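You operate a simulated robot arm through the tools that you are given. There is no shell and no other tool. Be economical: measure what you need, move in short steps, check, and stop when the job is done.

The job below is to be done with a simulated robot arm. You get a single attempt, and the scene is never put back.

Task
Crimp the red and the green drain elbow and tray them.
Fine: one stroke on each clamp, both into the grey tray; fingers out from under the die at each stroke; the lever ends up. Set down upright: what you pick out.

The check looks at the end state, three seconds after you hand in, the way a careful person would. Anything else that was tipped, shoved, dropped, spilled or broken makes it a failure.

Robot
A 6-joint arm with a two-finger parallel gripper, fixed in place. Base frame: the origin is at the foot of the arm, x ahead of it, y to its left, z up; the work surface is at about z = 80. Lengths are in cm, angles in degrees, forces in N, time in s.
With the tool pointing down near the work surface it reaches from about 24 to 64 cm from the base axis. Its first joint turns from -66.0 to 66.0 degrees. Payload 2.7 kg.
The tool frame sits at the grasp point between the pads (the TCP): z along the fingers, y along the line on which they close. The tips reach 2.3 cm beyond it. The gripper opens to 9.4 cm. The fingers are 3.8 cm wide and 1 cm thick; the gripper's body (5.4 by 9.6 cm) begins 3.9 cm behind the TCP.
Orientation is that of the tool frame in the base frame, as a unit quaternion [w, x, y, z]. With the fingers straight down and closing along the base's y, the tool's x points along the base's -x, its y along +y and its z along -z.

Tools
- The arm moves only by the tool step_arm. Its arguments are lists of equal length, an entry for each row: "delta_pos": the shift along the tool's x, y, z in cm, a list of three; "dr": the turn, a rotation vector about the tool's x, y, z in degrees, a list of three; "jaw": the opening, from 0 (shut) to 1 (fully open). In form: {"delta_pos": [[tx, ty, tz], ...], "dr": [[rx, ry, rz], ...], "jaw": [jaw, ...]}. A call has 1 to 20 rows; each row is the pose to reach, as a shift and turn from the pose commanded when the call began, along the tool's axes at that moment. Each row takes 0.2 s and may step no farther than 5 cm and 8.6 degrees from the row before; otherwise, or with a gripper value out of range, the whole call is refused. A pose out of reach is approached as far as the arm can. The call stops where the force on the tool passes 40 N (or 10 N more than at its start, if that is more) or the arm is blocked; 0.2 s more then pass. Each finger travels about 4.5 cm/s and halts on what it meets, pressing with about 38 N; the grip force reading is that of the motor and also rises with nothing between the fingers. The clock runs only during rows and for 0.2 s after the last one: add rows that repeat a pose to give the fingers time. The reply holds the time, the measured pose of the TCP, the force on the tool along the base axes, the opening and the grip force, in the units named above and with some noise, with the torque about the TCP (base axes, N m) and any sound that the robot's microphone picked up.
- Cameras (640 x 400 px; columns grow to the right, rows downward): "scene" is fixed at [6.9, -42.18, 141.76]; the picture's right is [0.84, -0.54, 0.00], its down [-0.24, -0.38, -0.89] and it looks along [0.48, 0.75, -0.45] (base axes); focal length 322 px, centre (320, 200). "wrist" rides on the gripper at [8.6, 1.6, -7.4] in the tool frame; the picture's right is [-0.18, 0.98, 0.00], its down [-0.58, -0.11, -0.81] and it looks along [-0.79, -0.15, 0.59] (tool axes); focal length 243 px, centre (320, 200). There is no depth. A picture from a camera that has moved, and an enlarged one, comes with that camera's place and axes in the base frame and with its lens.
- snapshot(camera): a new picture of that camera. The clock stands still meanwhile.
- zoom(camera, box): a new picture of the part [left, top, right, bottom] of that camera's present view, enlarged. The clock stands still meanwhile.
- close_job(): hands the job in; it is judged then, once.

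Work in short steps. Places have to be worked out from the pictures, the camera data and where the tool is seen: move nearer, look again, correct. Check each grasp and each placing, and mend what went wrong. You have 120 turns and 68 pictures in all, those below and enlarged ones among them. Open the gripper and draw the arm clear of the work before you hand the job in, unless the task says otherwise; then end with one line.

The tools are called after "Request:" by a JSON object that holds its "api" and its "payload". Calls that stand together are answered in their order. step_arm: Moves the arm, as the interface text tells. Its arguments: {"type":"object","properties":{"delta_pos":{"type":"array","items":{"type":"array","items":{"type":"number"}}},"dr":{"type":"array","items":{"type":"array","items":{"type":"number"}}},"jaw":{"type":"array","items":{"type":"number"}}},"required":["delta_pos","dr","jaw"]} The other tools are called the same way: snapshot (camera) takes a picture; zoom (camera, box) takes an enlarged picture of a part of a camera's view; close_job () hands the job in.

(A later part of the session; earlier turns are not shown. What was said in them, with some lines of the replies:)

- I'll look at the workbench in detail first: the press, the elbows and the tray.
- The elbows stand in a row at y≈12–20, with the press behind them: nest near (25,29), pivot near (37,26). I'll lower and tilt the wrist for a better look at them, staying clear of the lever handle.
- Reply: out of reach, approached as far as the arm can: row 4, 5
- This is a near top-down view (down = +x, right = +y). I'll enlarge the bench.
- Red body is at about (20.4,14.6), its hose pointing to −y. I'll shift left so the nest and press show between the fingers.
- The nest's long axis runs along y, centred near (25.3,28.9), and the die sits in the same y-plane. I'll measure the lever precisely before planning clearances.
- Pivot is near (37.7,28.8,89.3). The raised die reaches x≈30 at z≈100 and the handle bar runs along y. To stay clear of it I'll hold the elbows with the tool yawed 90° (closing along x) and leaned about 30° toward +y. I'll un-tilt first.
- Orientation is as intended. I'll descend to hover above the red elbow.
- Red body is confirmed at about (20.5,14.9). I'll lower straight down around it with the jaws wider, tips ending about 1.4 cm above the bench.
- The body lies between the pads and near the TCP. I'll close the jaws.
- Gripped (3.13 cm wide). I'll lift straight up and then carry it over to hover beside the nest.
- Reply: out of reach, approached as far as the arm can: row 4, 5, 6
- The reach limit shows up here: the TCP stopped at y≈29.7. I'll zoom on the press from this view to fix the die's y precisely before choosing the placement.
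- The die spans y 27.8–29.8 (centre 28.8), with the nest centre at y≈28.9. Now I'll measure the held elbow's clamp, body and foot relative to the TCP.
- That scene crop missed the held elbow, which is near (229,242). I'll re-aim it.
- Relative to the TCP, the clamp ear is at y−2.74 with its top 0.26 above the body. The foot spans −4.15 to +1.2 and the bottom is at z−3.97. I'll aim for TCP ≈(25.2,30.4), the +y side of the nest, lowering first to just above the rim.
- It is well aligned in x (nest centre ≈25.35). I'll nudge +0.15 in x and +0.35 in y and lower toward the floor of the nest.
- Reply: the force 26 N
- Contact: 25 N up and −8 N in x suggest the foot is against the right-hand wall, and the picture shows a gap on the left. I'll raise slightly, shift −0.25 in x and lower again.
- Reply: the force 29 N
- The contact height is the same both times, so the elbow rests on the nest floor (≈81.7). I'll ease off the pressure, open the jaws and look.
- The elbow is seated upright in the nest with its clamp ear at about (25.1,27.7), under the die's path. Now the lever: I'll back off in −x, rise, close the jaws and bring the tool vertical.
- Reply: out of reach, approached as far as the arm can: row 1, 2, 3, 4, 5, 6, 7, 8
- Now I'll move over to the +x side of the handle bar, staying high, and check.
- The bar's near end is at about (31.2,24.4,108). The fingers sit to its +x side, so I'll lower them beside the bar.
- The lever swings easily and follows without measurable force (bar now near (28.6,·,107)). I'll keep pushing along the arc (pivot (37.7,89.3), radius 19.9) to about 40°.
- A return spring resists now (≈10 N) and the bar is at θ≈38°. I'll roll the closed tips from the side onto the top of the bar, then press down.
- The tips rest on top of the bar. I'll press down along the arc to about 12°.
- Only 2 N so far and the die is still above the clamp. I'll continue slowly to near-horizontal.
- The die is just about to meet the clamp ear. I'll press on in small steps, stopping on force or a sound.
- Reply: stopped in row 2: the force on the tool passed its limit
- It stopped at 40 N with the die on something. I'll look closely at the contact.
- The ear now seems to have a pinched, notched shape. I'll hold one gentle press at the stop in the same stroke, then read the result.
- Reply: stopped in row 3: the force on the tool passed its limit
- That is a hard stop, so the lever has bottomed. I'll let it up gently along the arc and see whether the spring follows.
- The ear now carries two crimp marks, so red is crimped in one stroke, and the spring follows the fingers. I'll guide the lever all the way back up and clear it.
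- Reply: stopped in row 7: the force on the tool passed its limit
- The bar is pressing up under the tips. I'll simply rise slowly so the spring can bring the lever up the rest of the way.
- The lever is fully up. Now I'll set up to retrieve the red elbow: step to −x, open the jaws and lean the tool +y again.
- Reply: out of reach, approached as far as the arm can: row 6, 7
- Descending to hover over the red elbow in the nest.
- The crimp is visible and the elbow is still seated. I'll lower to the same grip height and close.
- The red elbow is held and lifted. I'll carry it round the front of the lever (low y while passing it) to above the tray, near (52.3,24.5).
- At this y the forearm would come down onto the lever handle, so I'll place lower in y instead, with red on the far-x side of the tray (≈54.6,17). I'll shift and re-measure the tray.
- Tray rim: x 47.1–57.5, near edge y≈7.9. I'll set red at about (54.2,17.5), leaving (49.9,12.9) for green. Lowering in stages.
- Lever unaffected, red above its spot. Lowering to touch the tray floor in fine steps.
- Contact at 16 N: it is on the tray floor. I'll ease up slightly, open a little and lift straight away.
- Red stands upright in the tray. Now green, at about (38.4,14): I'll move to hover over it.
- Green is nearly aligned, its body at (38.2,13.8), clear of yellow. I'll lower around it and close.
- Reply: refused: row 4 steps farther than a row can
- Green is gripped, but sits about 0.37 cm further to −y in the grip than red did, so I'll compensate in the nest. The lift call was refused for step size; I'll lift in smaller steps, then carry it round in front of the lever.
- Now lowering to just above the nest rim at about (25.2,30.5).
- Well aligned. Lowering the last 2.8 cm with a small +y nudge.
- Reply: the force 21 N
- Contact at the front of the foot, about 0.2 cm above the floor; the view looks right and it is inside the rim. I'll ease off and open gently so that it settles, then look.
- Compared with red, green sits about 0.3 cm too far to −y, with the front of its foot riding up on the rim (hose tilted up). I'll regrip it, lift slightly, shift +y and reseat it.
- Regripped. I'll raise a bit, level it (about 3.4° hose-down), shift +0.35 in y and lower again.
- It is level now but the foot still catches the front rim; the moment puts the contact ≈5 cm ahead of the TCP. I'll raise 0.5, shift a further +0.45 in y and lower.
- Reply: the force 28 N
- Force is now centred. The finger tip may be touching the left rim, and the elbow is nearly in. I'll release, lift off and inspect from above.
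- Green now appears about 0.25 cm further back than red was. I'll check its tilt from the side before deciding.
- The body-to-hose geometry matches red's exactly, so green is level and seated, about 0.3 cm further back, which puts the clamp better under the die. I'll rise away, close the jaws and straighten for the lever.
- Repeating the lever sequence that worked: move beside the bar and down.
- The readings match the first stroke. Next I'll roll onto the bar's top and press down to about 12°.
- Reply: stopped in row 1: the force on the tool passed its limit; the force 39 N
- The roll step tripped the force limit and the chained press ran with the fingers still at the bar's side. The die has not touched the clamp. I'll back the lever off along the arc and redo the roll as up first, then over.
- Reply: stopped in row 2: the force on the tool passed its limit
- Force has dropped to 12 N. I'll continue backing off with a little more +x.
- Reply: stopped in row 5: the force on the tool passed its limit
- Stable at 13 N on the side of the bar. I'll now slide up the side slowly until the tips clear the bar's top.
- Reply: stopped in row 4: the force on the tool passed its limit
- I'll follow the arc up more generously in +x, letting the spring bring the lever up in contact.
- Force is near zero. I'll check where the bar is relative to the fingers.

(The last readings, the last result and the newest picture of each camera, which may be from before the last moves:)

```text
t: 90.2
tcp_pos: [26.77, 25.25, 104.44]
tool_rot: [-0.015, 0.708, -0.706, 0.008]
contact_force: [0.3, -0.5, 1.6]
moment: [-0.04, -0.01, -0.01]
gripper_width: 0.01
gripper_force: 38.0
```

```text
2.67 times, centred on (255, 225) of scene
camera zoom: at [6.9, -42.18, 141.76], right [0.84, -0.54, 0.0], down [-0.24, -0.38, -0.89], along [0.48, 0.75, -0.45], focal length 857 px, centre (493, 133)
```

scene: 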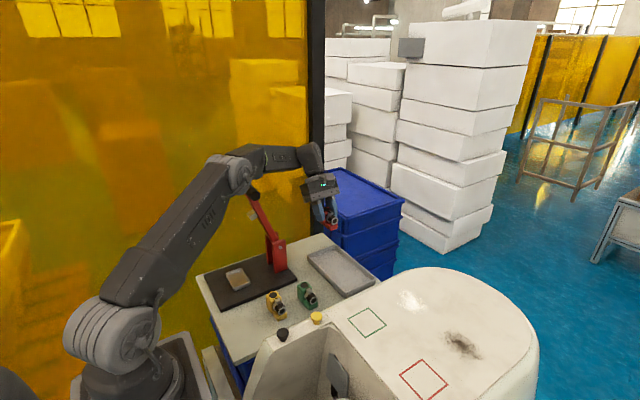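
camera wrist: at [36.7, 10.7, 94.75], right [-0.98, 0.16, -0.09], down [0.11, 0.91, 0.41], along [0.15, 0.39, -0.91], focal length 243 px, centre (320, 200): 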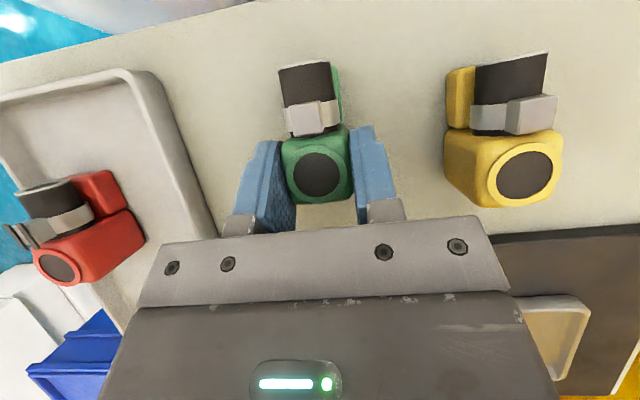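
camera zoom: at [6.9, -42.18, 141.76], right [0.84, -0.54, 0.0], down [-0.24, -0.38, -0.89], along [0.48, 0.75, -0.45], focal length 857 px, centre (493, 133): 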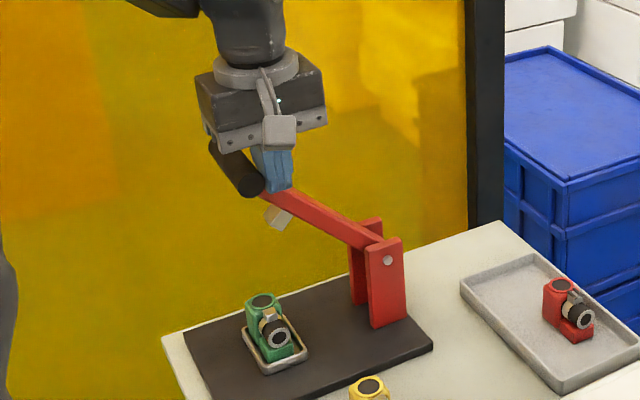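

The bar is just left of the fingers at about 46°. I'll rise straight up above its top, then move −x over it.

Request:
{"api": "step_arm", "payload": {"delta_pos": [[0, -0.5, -0.3], [0, -0.5, -1], [0, -0.5, -1.8], [0, -0.5, -2.6], [0, -0.5, -3.4], [0, -0.5, -4.2], [0, -0.3, -4.6], [0, 0.3, -4.6], [0, 0.9, -4.6], [0, 1.5, -4.6], [0, 1.5, -4.6]], "dr": [[0, 0, 0], [0, 0, 0], [0, 0, 0], [0, 0, 0], [0, 0, 0], [0, 0, 0], [0, 0, 0], [0, 0, 0], [0, 0, 0], [0, 0, 0], [0, 0, 0]], "jaw": [0, 0, 0, 0, 0, 0, 0, 0, 0, 0, 0]}}

```text
t: 92.6
tcp_pos: [24.98, 25.25, 109.15]
tool_rot: [-0.016, 0.707, -0.706, 0.007]
contact_force: [0.7, -1.1, 0.3]
moment: [0.04, 0.02, 0.01]
gripper_width: 0.01
gripper_force: 37.8
```

I'll check the bar position before pressing.

Request:
{"api": "zoom", "payload": {"camera": "scene", "box": [200, 150, 320, 250]}}

```text
4.00 times, centred on (260, 200) of scene
camera zoom: at [6.9, -42.18, 141.76], right [0.84, -0.54, 0.0], down [-0.24, -0.38, -0.89], along [0.48, 0.75, -0.45], focal length 1286 px, centre (560, 200)
```

zoom: 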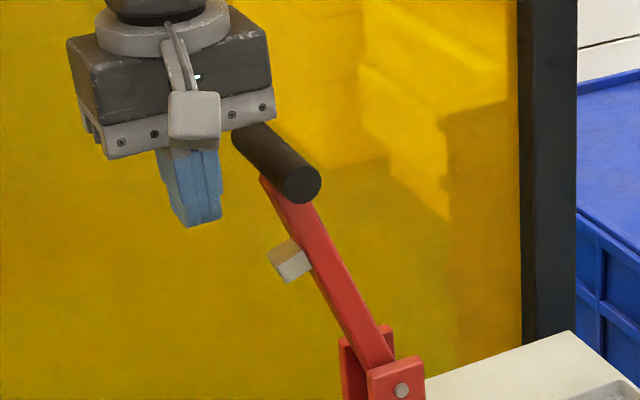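

The lever had already sprung fully up, with the fingers now on its left, so no stroke has been made on green. I'll go back over to its +x side, squaring the small tool tilt, and redo the push with the tip edge riding progressively onto the bar's top.

Request:
{"api": "step_arm", "payload": {"delta_pos": [[0, 0, -4], [0, 0, -8.5], [0, -4.5, -8.5], [0, -9.2, -8.5], [0, -9.2, -5], [0, -9.2, -1.55], [0, -9.2, -1.55]], "dr": [[0, 0, 0], [-1.9, 0.7, 0], [-1.9, 0.7, 0], [-1.9, 0.7, 0], [-1.9, 0.7, 0], [-1.9, 0.7, 0], [-1.9, 0.7, 0]], "jaw": [0, 0, 0, 0, 0, 0, 0]}}

```text
t: 94.2
tcp_pos: [33.87, 25.44, 111.06]
tool_rot: [0.001, 0.709, -0.705, 0.0]
contact_force: [-0.7, -0.3, 0.3]
moment: [-0.02, -0.01, 0.0]
gripper_width: 0.0
gripper_force: 37.8
```

Pushing along the arc, with the edge moving onto the bar's top as it comes down, to about 30°.

Request:
{"api": "step_arm", "payload": {"delta_pos": [[0, 1.5, 0.4], [0, 2.7, 0.95], [0, 3.5, 1.3], [0, 4.25, 1.65], [0, 5.0, 2.05], [0, 5.8, 2.5], [0, 6.5, 2.95], [0, 7.2, 3.45], [0, 8.0, 3.9], [0, 8.8, 4.4], [0, 9.5, 4.95], [0, 10.25, 5.55], [0, 10.9, 6.2], [0, 11.5, 6.85], [0, 12.1, 7.55], [0, 12.65, 8.3], [0, 12.65, 8.3]], "dr": [[0, 0, 0], [0, 0, 0], [0, 0, 0], [0, 0, 0], [0, 0, 0], [0, 0, 0], [0, 0, 0], [0, 0, 0], [0, 0, 0], [0, 0, 0], [0, 0, 0], [0, 0, 0], [0, 0, 0], [0, 0, 0], [0, 0, 0], [0, 0, 0], [0, 0, 0]], "jaw": [0, 0, 0, 0, 0, 0, 0, 0, 0, 0, 0, 0, 0, 0, 0, 0, 0]}}

Request:
{"api": "zoom", "payload": {"camera": "scene", "box": [190, 150, 320, 300]}}

```text
t: 97.8
tcp_pos: [21.35, 25.11, 102.51]
tool_rot: [0.001, 0.708, -0.706, 0.0]
contact_force: [0.1, -1.0, 1.7]
moment: [0.02, -0.02, 0.02]
gripper_width: 0.0
gripper_force: 38.8
```

```text
2.67 times, centred on (255, 225) of scene
camera zoom: at [6.9, -42.18, 141.76], right [0.84, -0.54, 0.0], down [-0.24, -0.38, -0.89], along [0.48, 0.75, -0.45], focal length 857 px, centre (493, 133)
```

zoom: 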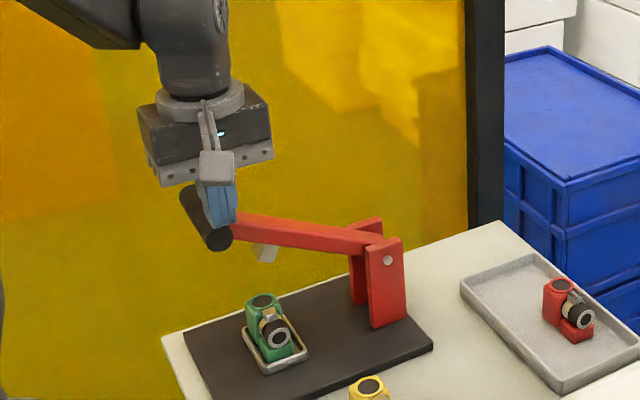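

The tips are on top of the bar, force 2 N. I'll complete the stroke: down to near-horizontal and then press until it bottoms.

Request:
{"api": "step_arm", "payload": {"delta_pos": [[0, 0.5, 0.7], [0, 0.95, 1.4], [0, 1.4, 2.2], [0, 1.75, 3.0], [0, 2.2, 4.3], [0, 2.6, 5.6], [0, 2.8, 6.8], [0, 2.95, 8.0], [0, 2.95, 8.5], [0, 2.95, 8.8], [0, 2.95, 9.1], [0, 2.95, 9.3], [0, 2.95, 9.5]], "dr": [[0, 0, 0], [0, 0, 0], [0, 0, 0], [0, 0, 0], [0, 0, 0], [0, 0, 0], [0, 0, 0], [0, 0, 0], [0, 0, 0], [0, 0, 0], [0, 0, 0], [0, 0, 0], [0, 0, 0]], "jaw": [0, 0, 0, 0, 0, 0, 0, 0, 0, 0, 0, 0, 0]}}

```text
t: 100.2
tcp_pos: [18.51, 25.18, 93.72]
tool_rot: [0.0, 0.708, -0.707, 0.0]
contact_force: [-2.1, -3.0, 9.6]
moment: [-0.02, 0.07, 0.02]
gripper_width: 0.0
gripper_force: 38.2
stopped in row 12: the force on the tool passed its limit (the readings are from after the stop); the commanded pose is now the measured one
```

It bottomed at the same height as red's stroke. I'll let the lever back up, following the arc and then rising clear.

Request:
{"api": "step_arm", "payload": {"delta_pos": [[0, -0.1, -1.6], [0, -0.25, -3.2], [0, -0.6, -4.5], [0, -1.05, -5.9], [0, -1.6, -7.2], [0, -2.15, -8.5], [0, -3, -9.8], [0, -3.9, -11], [0, -4.7, -12.1], [0, -5.4, -13.2], [0, -6.2, -14.3], [0, -7, -15.4], [0, -7.6, -16.5], [0, -7.6, -18], [0, -7.6, -21], [0, -7.6, -25], [0, -7.6, -25]], "dr": [[0, 0, 0], [0, 0, 0], [0, 0, 0], [0, 0, 0], [0, 0, 0], [0, 0, 0], [0, 0, 0], [0, 0, 0], [0, 0, 0], [0, 0, 0], [0, 0, 0], [0, 0, 0], [0, 0, 0], [0, 0, 0], [0, 0, 0], [0, 0, 0], [0, 0, 0]], "jaw": [0, 0, 0, 0, 0, 0, 0, 0, 0, 0, 0, 0, 0, 0, 0, 0, 0]}}

Request:
{"api": "zoom", "payload": {"camera": "scene", "box": [210, 170, 320, 300]}}

```text
t: 103.8
tcp_pos: [26.35, 24.94, 118.75]
tool_rot: [0.001, 0.708, -0.707, 0.0]
contact_force: [0.0, 0.4, -0.4]
moment: [-0.03, 0.0, -0.01]
gripper_width: 0.0
gripper_force: 37.6
```

```text
3.08 times, centred on (265, 235) of scene
camera zoom: at [6.9, -42.18, 141.76], right [0.84, -0.54, 0.0], down [-0.24, -0.38, -0.89], along [0.48, 0.75, -0.45], focal length 989 px, centre (489, 92)
```

zoom: 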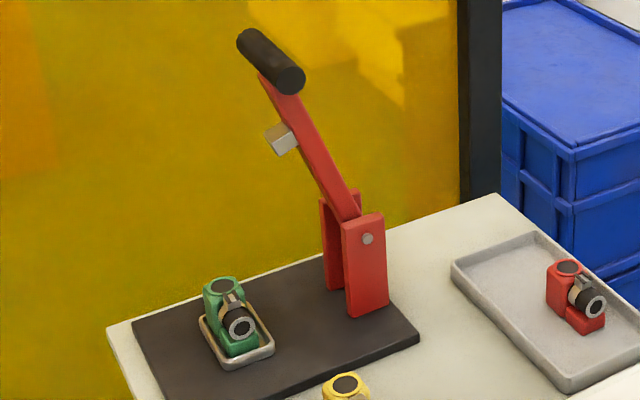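

Green shows the crimp marks and the lever is fully up. I'll retrieve green: lean the tool and descend.

Request:
{"api": "step_arm", "payload": {"delta_pos": [[-1.3, 1.7, 0], [-2.6, 3.4, 0], [-2.6, 3.4, 0], [-2.6, 3.4, 0], [-2.6, 3.4, 0], [-2.6, 3.4, 0], [-2.6, 3.4, 0]], "dr": [[0, 0, 0], [0, 0, 0], [0, 7.5, 0], [0, 15, 0], [0, 22.5, 0], [0, 30, 0], [0, 30, 0]], "jaw": [0, 0.2, 0.4, 0.6, 0.6, 0.6, 0.6]}}

```text
t: 105.4
tcp_pos: [23.21, 27.61, 118.54]
tool_rot: [-0.185, -0.683, 0.683, -0.182]
contact_force: [-0.9, 0.0, -0.7]
moment: [0.02, 0.0, -0.04]
gripper_width: 5.63
gripper_force: 0.1
out of reach, approached as far as the arm can: row 6, 7
```

Same pose as for red; descending to hover above green.

Request:
{"api": "step_arm", "payload": {"delta_pos": [[-2.2, 0, 3.4], [-4.4, 0, 6.8], [-6.6, -0.3, 10], [-8.8, -0.7, 13.2], [-11.05, -1.2, 16.14], [-14.5, -2.05, 18.8], [-14.5, -2.05, 18.8]], "dr": [[0, 0, 0], [0, 0, 0], [0, 0, 0], [0, 0, 0], [0, 0, 0], [0, 0, 0], [0, 0, 0]], "jaw": [0.6, 0.6, 0.6, 0.6, 0.6, 0.6, 0.6]}}

Request:
{"api": "zoom", "payload": {"camera": "wrist", "box": [220, 40, 420, 240]}}

```text
t: 107.0
tcp_pos: [24.93, 30.95, 95.0]
tool_rot: [0.183, 0.684, -0.682, 0.183]
contact_force: [-0.3, 0.1, -0.9]
moment: [0.01, 0.01, 0.01]
gripper_width: 5.63
gripper_force: 0.1
```

```text
2.00 times, centred on (320, 140) of wrist
camera zoom: at [23.47, 27.02, 105.74], right [-0.98, 0.16, -0.09], down [0.11, 0.91, 0.41], along [0.15, 0.39, -0.91], focal length 485 px, centre (320, 320)
```

zoom: 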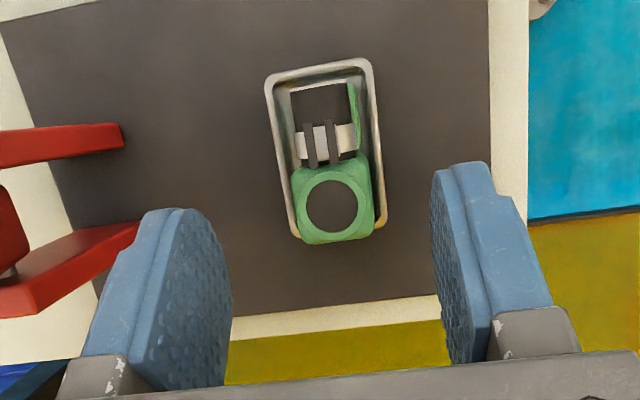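

Green's clamp carries both marks. Lowering to grip height, closing and lifting.

Request:
{"api": "step_arm", "payload": {"delta_pos": [[-1.5, -0.2, 2.6], [-3, -0.25, 5.2], [-4, -0.25, 7.1], [-4.45, -0.25, 7.95], [-4.45, -0.25, 7.95]], "dr": [[0, 0, 0], [0, 0, 0], [0, 0, 0], [0, 0, 0], [0, 0, 0]], "jaw": [0.6, 0.6, 0.6, 0.6, 0.6]}}

Request:
{"api": "step_arm", "payload": {"delta_pos": [[0, 0, 0], [0, 0, 0], [0, 0, 0], [0, 0, 0], [0, 0, 0]], "dr": [[0, 0, 0], [0, 0, 0], [0, 0, 0], [0, 0, 0], [0, 0, 0]], "jaw": [0.45, 0.35, 0.25, 0.2, 0.2]}}

Request:
{"api": "step_arm", "payload": {"delta_pos": [[0.5, 0, -0.87], [1.5, 0, -2.6], [3, 0, -5.2], [4.8, 0.3, -8.3], [4.8, 0.3, -8.3]], "dr": [[0, 0, 0], [0, 0, 0], [0, 0, 0], [0, 0, 0], [0, 0, 0]], "jaw": [0.2, 0.2, 0.2, 0.2, 0.2]}}

```text
t: 108.2
tcp_pos: [25.34, 30.8, 85.83]
tool_rot: [-0.184, -0.683, 0.683, -0.182]
contact_force: [0.5, 0.4, 0.5]
moment: [0.03, 0.01, 0.04]
gripper_width: 5.64
gripper_force: 0.0
```

```text
t: 109.4
tcp_pos: [25.34, 30.78, 85.97]
tool_rot: [0.184, 0.684, -0.682, 0.182]
contact_force: [0.0, 0.2, -0.2]
moment: [0.0, -0.01, 0.03]
gripper_width: 3.13
gripper_force: 37.6
```

```text
t: 110.6
tcp_pos: [25.21, 30.66, 95.5]
tool_rot: [0.183, 0.684, -0.682, 0.182]
contact_force: [0.2, 0.8, 0.1]
moment: [-0.02, 0.0, 0.0]
gripper_width: 3.12
gripper_force: 38.5
```

Green is held. I'll carry it along the same safe path to above its tray spot at about (49.7,12.9).

Request:
{"api": "step_arm", "payload": {"delta_pos": [[2.6, 1.5, 1.5], [5.63, 3, 3.25], [9.59, 4, 4.38], [13.56, 4, 5.52], [17.02, 2, 7.52], [18.32, -1, 8.27], [18.32, -5.5, 8.27], [18.32, -10, 8.27], [18.32, -14.5, 8.27], [18.32, -19, 8.27], [18.32, -23, 8.27], [16.38, -24.5, 7.15], [16.38, -24.5, 7.15]], "dr": [[0, 0, 0], [0, 0, 0], [0, 0, 0], [0, 0, 0], [0, 0, 0], [0, 0, 0], [0, 0, 0], [0, 0, 0], [0, 0, 0], [0, 0, 0], [0, 0, 0], [0, 0, 0], [0, 0, 0]], "jaw": [0.2, 0.2, 0.2, 0.2, 0.2, 0.2, 0.2, 0.2, 0.2, 0.2, 0.2, 0.2, 0.2]}}

Request:
{"api": "snapshot", "payload": {"camera": "wrist"}}

```text
t: 113.4
tcp_pos: [49.89, 13.06, 97.4]
tool_rot: [0.184, 0.684, -0.682, 0.182]
contact_force: [0.1, 0.9, -1.0]
moment: [0.04, -0.01, 0.0]
gripper_width: 3.13
gripper_force: 38.4
```

```text
3 pictures are left
camera wrist: at [48.37, 9.22, 108.25], right [-0.98, 0.16, -0.09], down [0.11, 0.91, 0.41], along [0.15, 0.39, -0.91], focal length 243 px, centre (320, 200)
```

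wrist: 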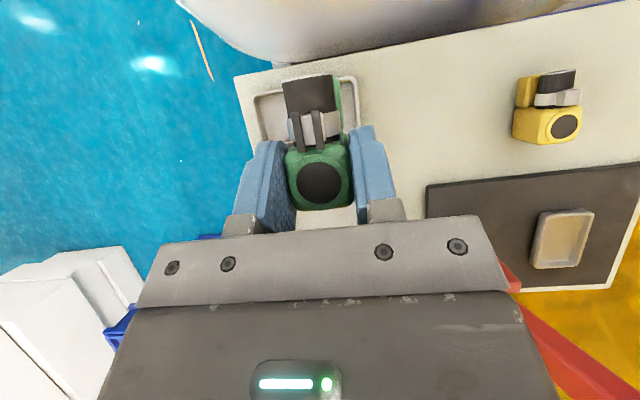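

Tray edges confirm x 47.1 and y 7.9, so the spot is clear. Lowering, with fine steps at the end to feel the floor.

Request:
{"api": "step_arm", "payload": {"delta_pos": [[-1.5, 0.1, 2.6], [-3, 0.1, 5.2], [-4.41, 0.1, 7.84], [-5.3, 0.1, 9.4], [-5.8, 0.1, 10.3], [-6.0, 0.1, 10.6], [-6.1, 0.1, 10.8], [-6.2, 0.1, 10.95], [-6.28, 0.1, 11.08]], "dr": [[0, 0, 0], [0, 0, 0], [0, 0, 0], [0, 0, 0], [0, 0, 0], [0, 0, 0], [0, 0, 0], [0, 0, 0], [0, 0, 0]], "jaw": [0.2, 0.2, 0.2, 0.2, 0.2, 0.2, 0.2, 0.2, 0.2]}}

```text
t: 115.5
tcp_pos: [49.57, 12.88, 85.08]
tool_rot: [0.183, 0.684, -0.682, 0.184]
contact_force: [-4.1, -0.1, 5.7]
moment: [0.0, 0.28, 0.01]
gripper_width: 3.15
gripper_force: 38.4
stopped in row 9: the force on the tool passed its limit (the readings are from after the stop); the commanded pose is now the measured one
```

It stopped early at 85.1, with a moment suggesting contact on the −x side. I'll take a close look.

Request:
{"api": "zoom", "payload": {"camera": "scene", "box": [310, 225, 390, 300]}}

```text
5.33 times, centred on (350, 262) of scene
camera zoom: at [6.88, -42.18, 141.76], right [0.84, -0.54, 0.0], down [-0.24, -0.38, -0.89], along [0.48, 0.75, -0.45], focal length 1714 px, centre (160, -133)
```

zoom: 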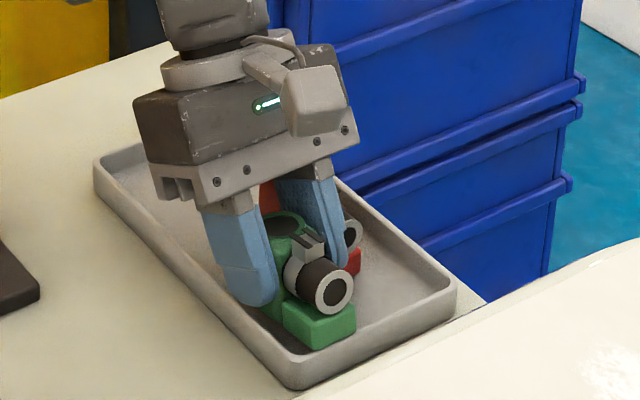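

The left finger sits on the tray's −x rim while the elbow hovers about 0.4 cm over the floor, and red prevents moving +x. I'll loosen the jaws in tiny increments so green slides straight down, guided by the pads.

Request:
{"api": "step_arm", "payload": {"delta_pos": [[0, 0, 0], [0, 0, 0], [0, 0, 0], [0, 0, 0], [0, 0, 0], [0, 0, 0], [0, 0, 0]], "dr": [[0, 0, 0], [0, 0, 0], [0, 0, 0], [0, 0, 0], [0, 0, 0], [0, 0, 0], [0, 0, 0]], "jaw": [0.335, 0.34, 0.345, 0.35, 0.355, 0.365, 0.37]}}

Request:
{"api": "step_arm", "payload": {"delta_pos": [[0.25, 0, -0.43], [0.75, 0, -1.3], [1.75, 0, -3], [3.5, 0, -6.1], [5.5, 0, -9.5], [5.5, 0, -9.5]], "dr": [[0, 0, 0], [0, 0, 0], [0, 0, 0], [0, 0, 0], [0, 0, 0], [0, 0, 0]], "jaw": [0.37, 0.37, 0.37, 0.4, 0.4, 0.4]}}

Request:
{"api": "snapshot", "payload": {"camera": "wrist"}}

```text
t: 117.0
tcp_pos: [49.73, 12.81, 85.05]
tool_rot: [0.183, 0.683, -0.682, 0.184]
contact_force: [4.1, -0.6, 8.9]
moment: [-0.03, 0.07, 0.01]
gripper_width: 3.29
gripper_force: 0.1
```

```text
t: 118.5
tcp_pos: [49.85, 13.05, 96.28]
tool_rot: [0.183, 0.684, -0.682, 0.183]
contact_force: [-0.6, -0.4, -0.6]
moment: [0.0, -0.01, -0.03]
gripper_width: 3.77
gripper_force: 0.1
```

```text
1 pictures are left
camera wrist: at [48.2, 9.16, 106.96], right [-0.98, 0.16, -0.09], down [0.11, 0.91, 0.41], along [0.15, 0.39, -0.91], focal length 243 px, centre (320, 200)
```

wrist: 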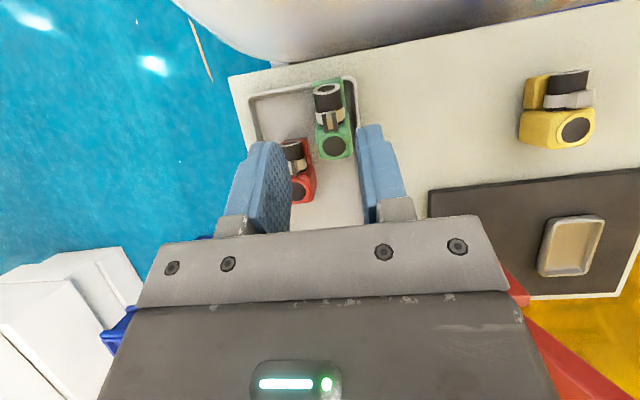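

Both elbows are in the tray. I'll draw the arm up and clear, then spend the last picture on the tray to verify that green is level.

Request:
{"api": "step_arm", "payload": {"delta_pos": [[2, 0, -3.46], [4, 0, -6.9], [6, 0, -10.4], [8, 0, -13.8], [8, 0, -13.8]], "dr": [[0, 0, 0], [0, 0, 0], [0, 0, 0], [0, 0, 0], [0, 0, 0]], "jaw": [0.5, 0.6, 0.6, 0.6, 0.6]}}

Request:
{"api": "zoom", "payload": {"camera": "scene", "box": [305, 235, 385, 300]}}

```text
t: 119.7
tcp_pos: [49.75, 12.82, 112.25]
tool_rot: [0.184, 0.683, -0.682, 0.185]
contact_force: [-0.4, 0.0, -0.2]
moment: [-0.01, 0.0, 0.01]
gripper_width: 5.67
gripper_force: 0.0
```

```text
6.15 times, centred on (345, 268) of scene
camera zoom: at [6.9, -42.18, 141.76], right [0.84, -0.54, 0.0], down [-0.24, -0.38, -0.89], along [0.48, 0.75, -0.45], focal length 1978 px, centre (166, -215)
```

zoom: 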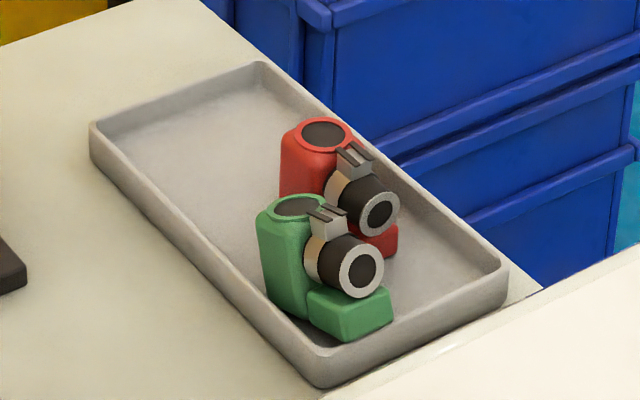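

The last picture shows green leaning back about 15°, the front of its foot resting on the tray's front rim; it was set down too far to −y. I'll regrip it on the body a little higher, so the fingers clear the rim, then level it and set it further in.

Request:
{"api": "step_arm", "payload": {"delta_pos": [[-2.6, 0.05, 4.1], [-5.2, 0.1, 8.2], [-7.8, 0.1, 12.3], [-10.2, 0.1, 16], [-12, 0.1, 19], [-13, 0.1, 20.6], [-13.7, 0.1, 21.8], [-14.24, 0.1, 22.67], [-14.24, 0.1, 22.67]], "dr": [[0, 0, 0], [0, 0, 0], [0, 0, 0], [0, 0, 0], [0, 0, 0], [0, 0, 0], [0, 0, 0], [0, 0, 0], [0, 0, 0]], "jaw": [0.5, 0.4, 0.38, 0.375, 0.375, 0.375, 0.375, 0.375, 0.375]}}

```text
t: 121.7
tcp_pos: [49.5, 13.75, 85.18]
tool_rot: [0.183, 0.684, -0.682, 0.184]
contact_force: [-0.9, -0.4, -0.2]
moment: [0.03, 0.02, 0.0]
gripper_width: 3.52
gripper_force: 0.1
```

Reached without contact. Closing and lifting slightly.

Request:
{"api": "step_arm", "payload": {"delta_pos": [[0, 0, 0], [0, 0, 0], [0, 0, 0], [0, 0, 0]], "dr": [[0, 0, 0], [0, 0, 0], [0, 0, 0], [0, 0, 0]], "jaw": [0.33, 0.28, 0.2, 0.2]}}

Request:
{"api": "step_arm", "payload": {"delta_pos": [[0.25, 0, -0.43], [0.6, 0, -1.04], [1.1, 0, -1.9], [1.5, 0, -2.6], [1.5, 0, -2.6]], "dr": [[0, 0, 0], [0, 0, 0], [0, 0, 0], [0, 0, 0], [0, 0, 0]], "jaw": [0.2, 0.2, 0.2, 0.2, 0.2]}}

```text
t: 122.7
tcp_pos: [49.65, 13.84, 85.24]
tool_rot: [0.182, 0.684, -0.682, 0.184]
contact_force: [-1.1, -0.2, 0.3]
moment: [0.01, 0.01, 0.0]
gripper_width: 3.13
gripper_force: 37.7
```

```text
t: 123.8
tcp_pos: [49.44, 13.81, 88.53]
tool_rot: [0.183, 0.684, -0.682, 0.184]
contact_force: [0.2, 0.2, -1.1]
moment: [0.0, 0.01, -0.03]
gripper_width: 3.11
gripper_force: 38.2
```

Held again. I'll level it (tilt the tool back by 14°) and shift +0.4 in y while lifted.

Request:
{"api": "step_arm", "payload": {"delta_pos": [[0, 0, 0], [-0.35, 0, -0.2], [-0.35, 0, -0.2]], "dr": [[0, -7, 0], [0, -14, 0], [0, -14, 0]], "jaw": [0.2, 0.2, 0.2]}}

```text
t: 124.7
tcp_pos: [49.42, 14.15, 88.35]
tool_rot: [0.098, 0.701, -0.7, 0.099]
contact_force: [-0.2, 0.2, -1.0]
moment: [0.03, 0.02, -0.01]
gripper_width: 3.14
gripper_force: 37.7
```

Lowering gently and reading the contact moment to judge level.

Request:
{"api": "step_arm", "payload": {"delta_pos": [[-0.4, 0, 1.4], [-0.66, 0, 2.3], [-0.74, 0, 2.6], [-0.8, 0, 2.79], [-0.83, 0, 2.88]], "dr": [[0, 0, 0], [0, 0, 0], [0, 0, 0], [0, 0, 0], [0, 0, 0]], "jaw": [0.2, 0.2, 0.2, 0.2, 0.2]}}

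```text
t: 125.8
tcp_pos: [49.79, 14.32, 85.6]
tool_rot: [0.095, 0.701, -0.699, 0.102]
contact_force: [-9.5, 0.4, 37.8]
moment: [0.72, -1.0, 0.16]
gripper_width: 3.11
gripper_force: 38.0
```

The readings place the contact at about (+2.7,+1.9,−0.5) from the TCP: the right finger's trailing edge is on the corner of red's top. I'll raise at once and shift −x and −y, away from red.

Request:
{"api": "step_arm", "payload": {"delta_pos": [[0.14, 0, -0.48], [0.41, 0, -1.44], [0.55, 0, -1.92], [0.98, 0.3, -1.8], [0.98, 0.3, -1.8]], "dr": [[0, 0, 0], [0, 0, 0], [0, 0, 0], [0, 0, 0], [0, 0, 0]], "jaw": [0.2, 0.2, 0.2, 0.2, 0.2]}}

```text
t: 127.0
tcp_pos: [49.42, 13.71, 87.19]
tool_rot: [0.099, 0.701, -0.7, 0.099]
contact_force: [0.0, -0.8, 0.3]
moment: [0.01, 0.01, -0.01]
gripper_width: 3.14
gripper_force: 38.8
```

Lowering again in small steps at the shifted spot.

Request:
{"api": "step_arm", "payload": {"delta_pos": [[-0.2, 0, 0.7], [-0.41, 0, 1.44], [-0.46, 0, 1.6], [-0.5, 0, 1.73]], "dr": [[0, 0, 0], [0, 0, 0], [0, 0, 0], [0, 0, 0]], "jaw": [0.2, 0.2, 0.2, 0.2]}}

```text
t: 128.1
tcp_pos: [49.3, 13.7, 85.52]
tool_rot: [0.098, 0.701, -0.7, 0.099]
contact_force: [0.6, 0.2, 0.2]
moment: [0.03, 0.01, 0.0]
gripper_width: 3.11
gripper_force: 37.6
```

No contact this time at 85.5, so red's edge is avoided. Continuing down in 0.1 cm increments.

Request:
{"api": "step_arm", "payload": {"delta_pos": [[-0.03, 0, 0.1], [-0.055, 0, 0.19], [-0.083, 0, 0.29], [-0.11, 0, 0.38]], "dr": [[0, 0, 0], [0, 0, 0], [0, 0, 0], [0, 0, 0]], "jaw": [0.2, 0.2, 0.2, 0.2]}}

```text
t: 129.1
tcp_pos: [49.38, 13.9, 85.16]
tool_rot: [0.098, 0.701, -0.7, 0.1]
contact_force: [-3.8, -3.2, 19.1]
moment: [0.07, 0.22, 0.02]
gripper_width: 3.1
gripper_force: 38.0
```

19 N of contact at the base's back edge, centred in x, at exactly the expected floor height. Green is still a few degrees front-up, so I'll ease up, level by 3° more and touch down again.

Request:
{"api": "step_arm", "payload": {"delta_pos": [[0.06, 0, -0.2], [0.06, 0, -0.2], [0.03, 0, -0.1], [0, 0, 0], [0, 0, 0]], "dr": [[0, 0, 0], [0, -3, 0], [0, -3, 0], [0, -3, 0], [0, -3, 0]], "jaw": [0.2, 0.2, 0.2, 0.2, 0.2]}}

```text
t: 130.2
tcp_pos: [49.18, 13.76, 85.04]
tool_rot: [0.08, 0.703, -0.702, 0.08]
contact_force: [-6.5, -3.0, 22.2]
moment: [0.17, 0.27, 0.08]
gripper_width: 3.11
gripper_force: 38.1
```

Still on the back edge. I'll level a further 4° and re-read.

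Request:
{"api": "step_arm", "payload": {"delta_pos": [[0.04, 0, -0.2], [0.04, 0, -0.2], [0.02, 0, -0.1], [0, 0, 0], [0, 0, 0]], "dr": [[0, 0, 0], [0, -4, 0], [0, -4, 0], [0, -4, 0], [0, -4, 0]], "jaw": [0.2, 0.2, 0.2, 0.2, 0.2]}}

```text
t: 131.4
tcp_pos: [49.23, 13.71, 85.04]
tool_rot: [0.055, 0.706, -0.704, 0.057]
contact_force: [-3.5, -2.2, 19.4]
moment: [-0.96, 0.13, -0.15]
gripper_width: 3.11
gripper_force: 38.4
```

The contact flipped to the front edge, so level lies in between. I'll rotate back 2°, settle, then open gently and lift straight up.

Request:
{"api": "step_arm", "payload": {"delta_pos": [[0.02, 0, -0.1], [0.02, 0, -0.1], [0.01, 0, -0.03], [0.01, 0, -0.03], [0.01, 0, -0.03]], "dr": [[0, 0, 0], [0, 2, 0], [0, 2, 0], [0, 2, 0], [0, 2, 0]], "jaw": [0.2, 0.2, 0.2, 0.2, 0.2]}}

```text
t: 132.7
tcp_pos: [49.13, 13.7, 85.03]
tool_rot: [0.069, 0.704, -0.703, 0.068]
contact_force: [-0.7, 1.1, 1.8]
moment: [0.07, -0.06, 0.01]
gripper_width: 3.12
gripper_force: 38.2
```

Very light contact (about 2 N), level within a degree or two. I'll release gradually and lift straight up.

Request:
{"api": "step_arm", "payload": {"delta_pos": [[0, 0, 0], [0, 0, 0], [0, 0, 0], [0, 0, 0], [0, 0, 0]], "dr": [[0, 0, 0], [0, 0, 0], [0, 0, 0], [0, 0, 0], [0, 0, 0]], "jaw": [0.335, 0.345, 0.355, 0.37, 0.38]}}

```text
t: 133.8
tcp_pos: [49.22, 13.76, 85.05]
tool_rot: [0.068, 0.704, -0.703, 0.068]
contact_force: [-0.5, 0.2, -0.3]
moment: [0.01, -0.02, 0.02]
gripper_width: 3.56
gripper_force: 0.1
```

Released cleanly, with zero force. Lifting straight up and drawing clear with the gripper open.

Request:
{"api": "step_arm", "payload": {"delta_pos": [[0.1, 0, -0.5], [0.3, 0, -1.6], [0.7, 0, -3.6], [1.5, 0, -7.8], [2.4, 0, -12.3], [3.3, 0, -17], [4.2, 0, -21.5], [5.1, 0, -26], [5.1, 0, -26]], "dr": [[0, 0, 0], [0, 0, 0], [0, 0, 0], [0, 0, 0], [0, 0, 0], [0, 0, 0], [0, 0, 0], [0, 0, 0], [0, 0, 0]], "jaw": [0.38, 0.38, 0.38, 0.5, 0.7, 1, 1, 1, 1]}}

```text
t: 135.8
tcp_pos: [49.22, 13.82, 111.68]
tool_rot: [0.069, 0.704, -0.704, 0.068]
contact_force: [0.1, 0.6, -0.8]
moment: [-0.02, 0.0, 0.02]
gripper_width: 9.39
gripper_force: 0.0
```

Arm clear, gripper open and lever up at the last look. All pictures are spent, so I'm handing in.

Request:
{"api": "close_job", "payload": {}}

```text
The job is handed in.
```

I crimped the red and the green elbow with one stroke each and put both in the grey tray. The lever was up in the last picture of it, and the arm is drawn clear with the gripper open. Their final stance is unconfirmed because I ran out of pictures. Green first landed leaning on the tray's front rim. I regripped it and set it level by force readings. While I did that, a finger pressed on the top edge of red at about 38 N, which may have shifted it slightly.
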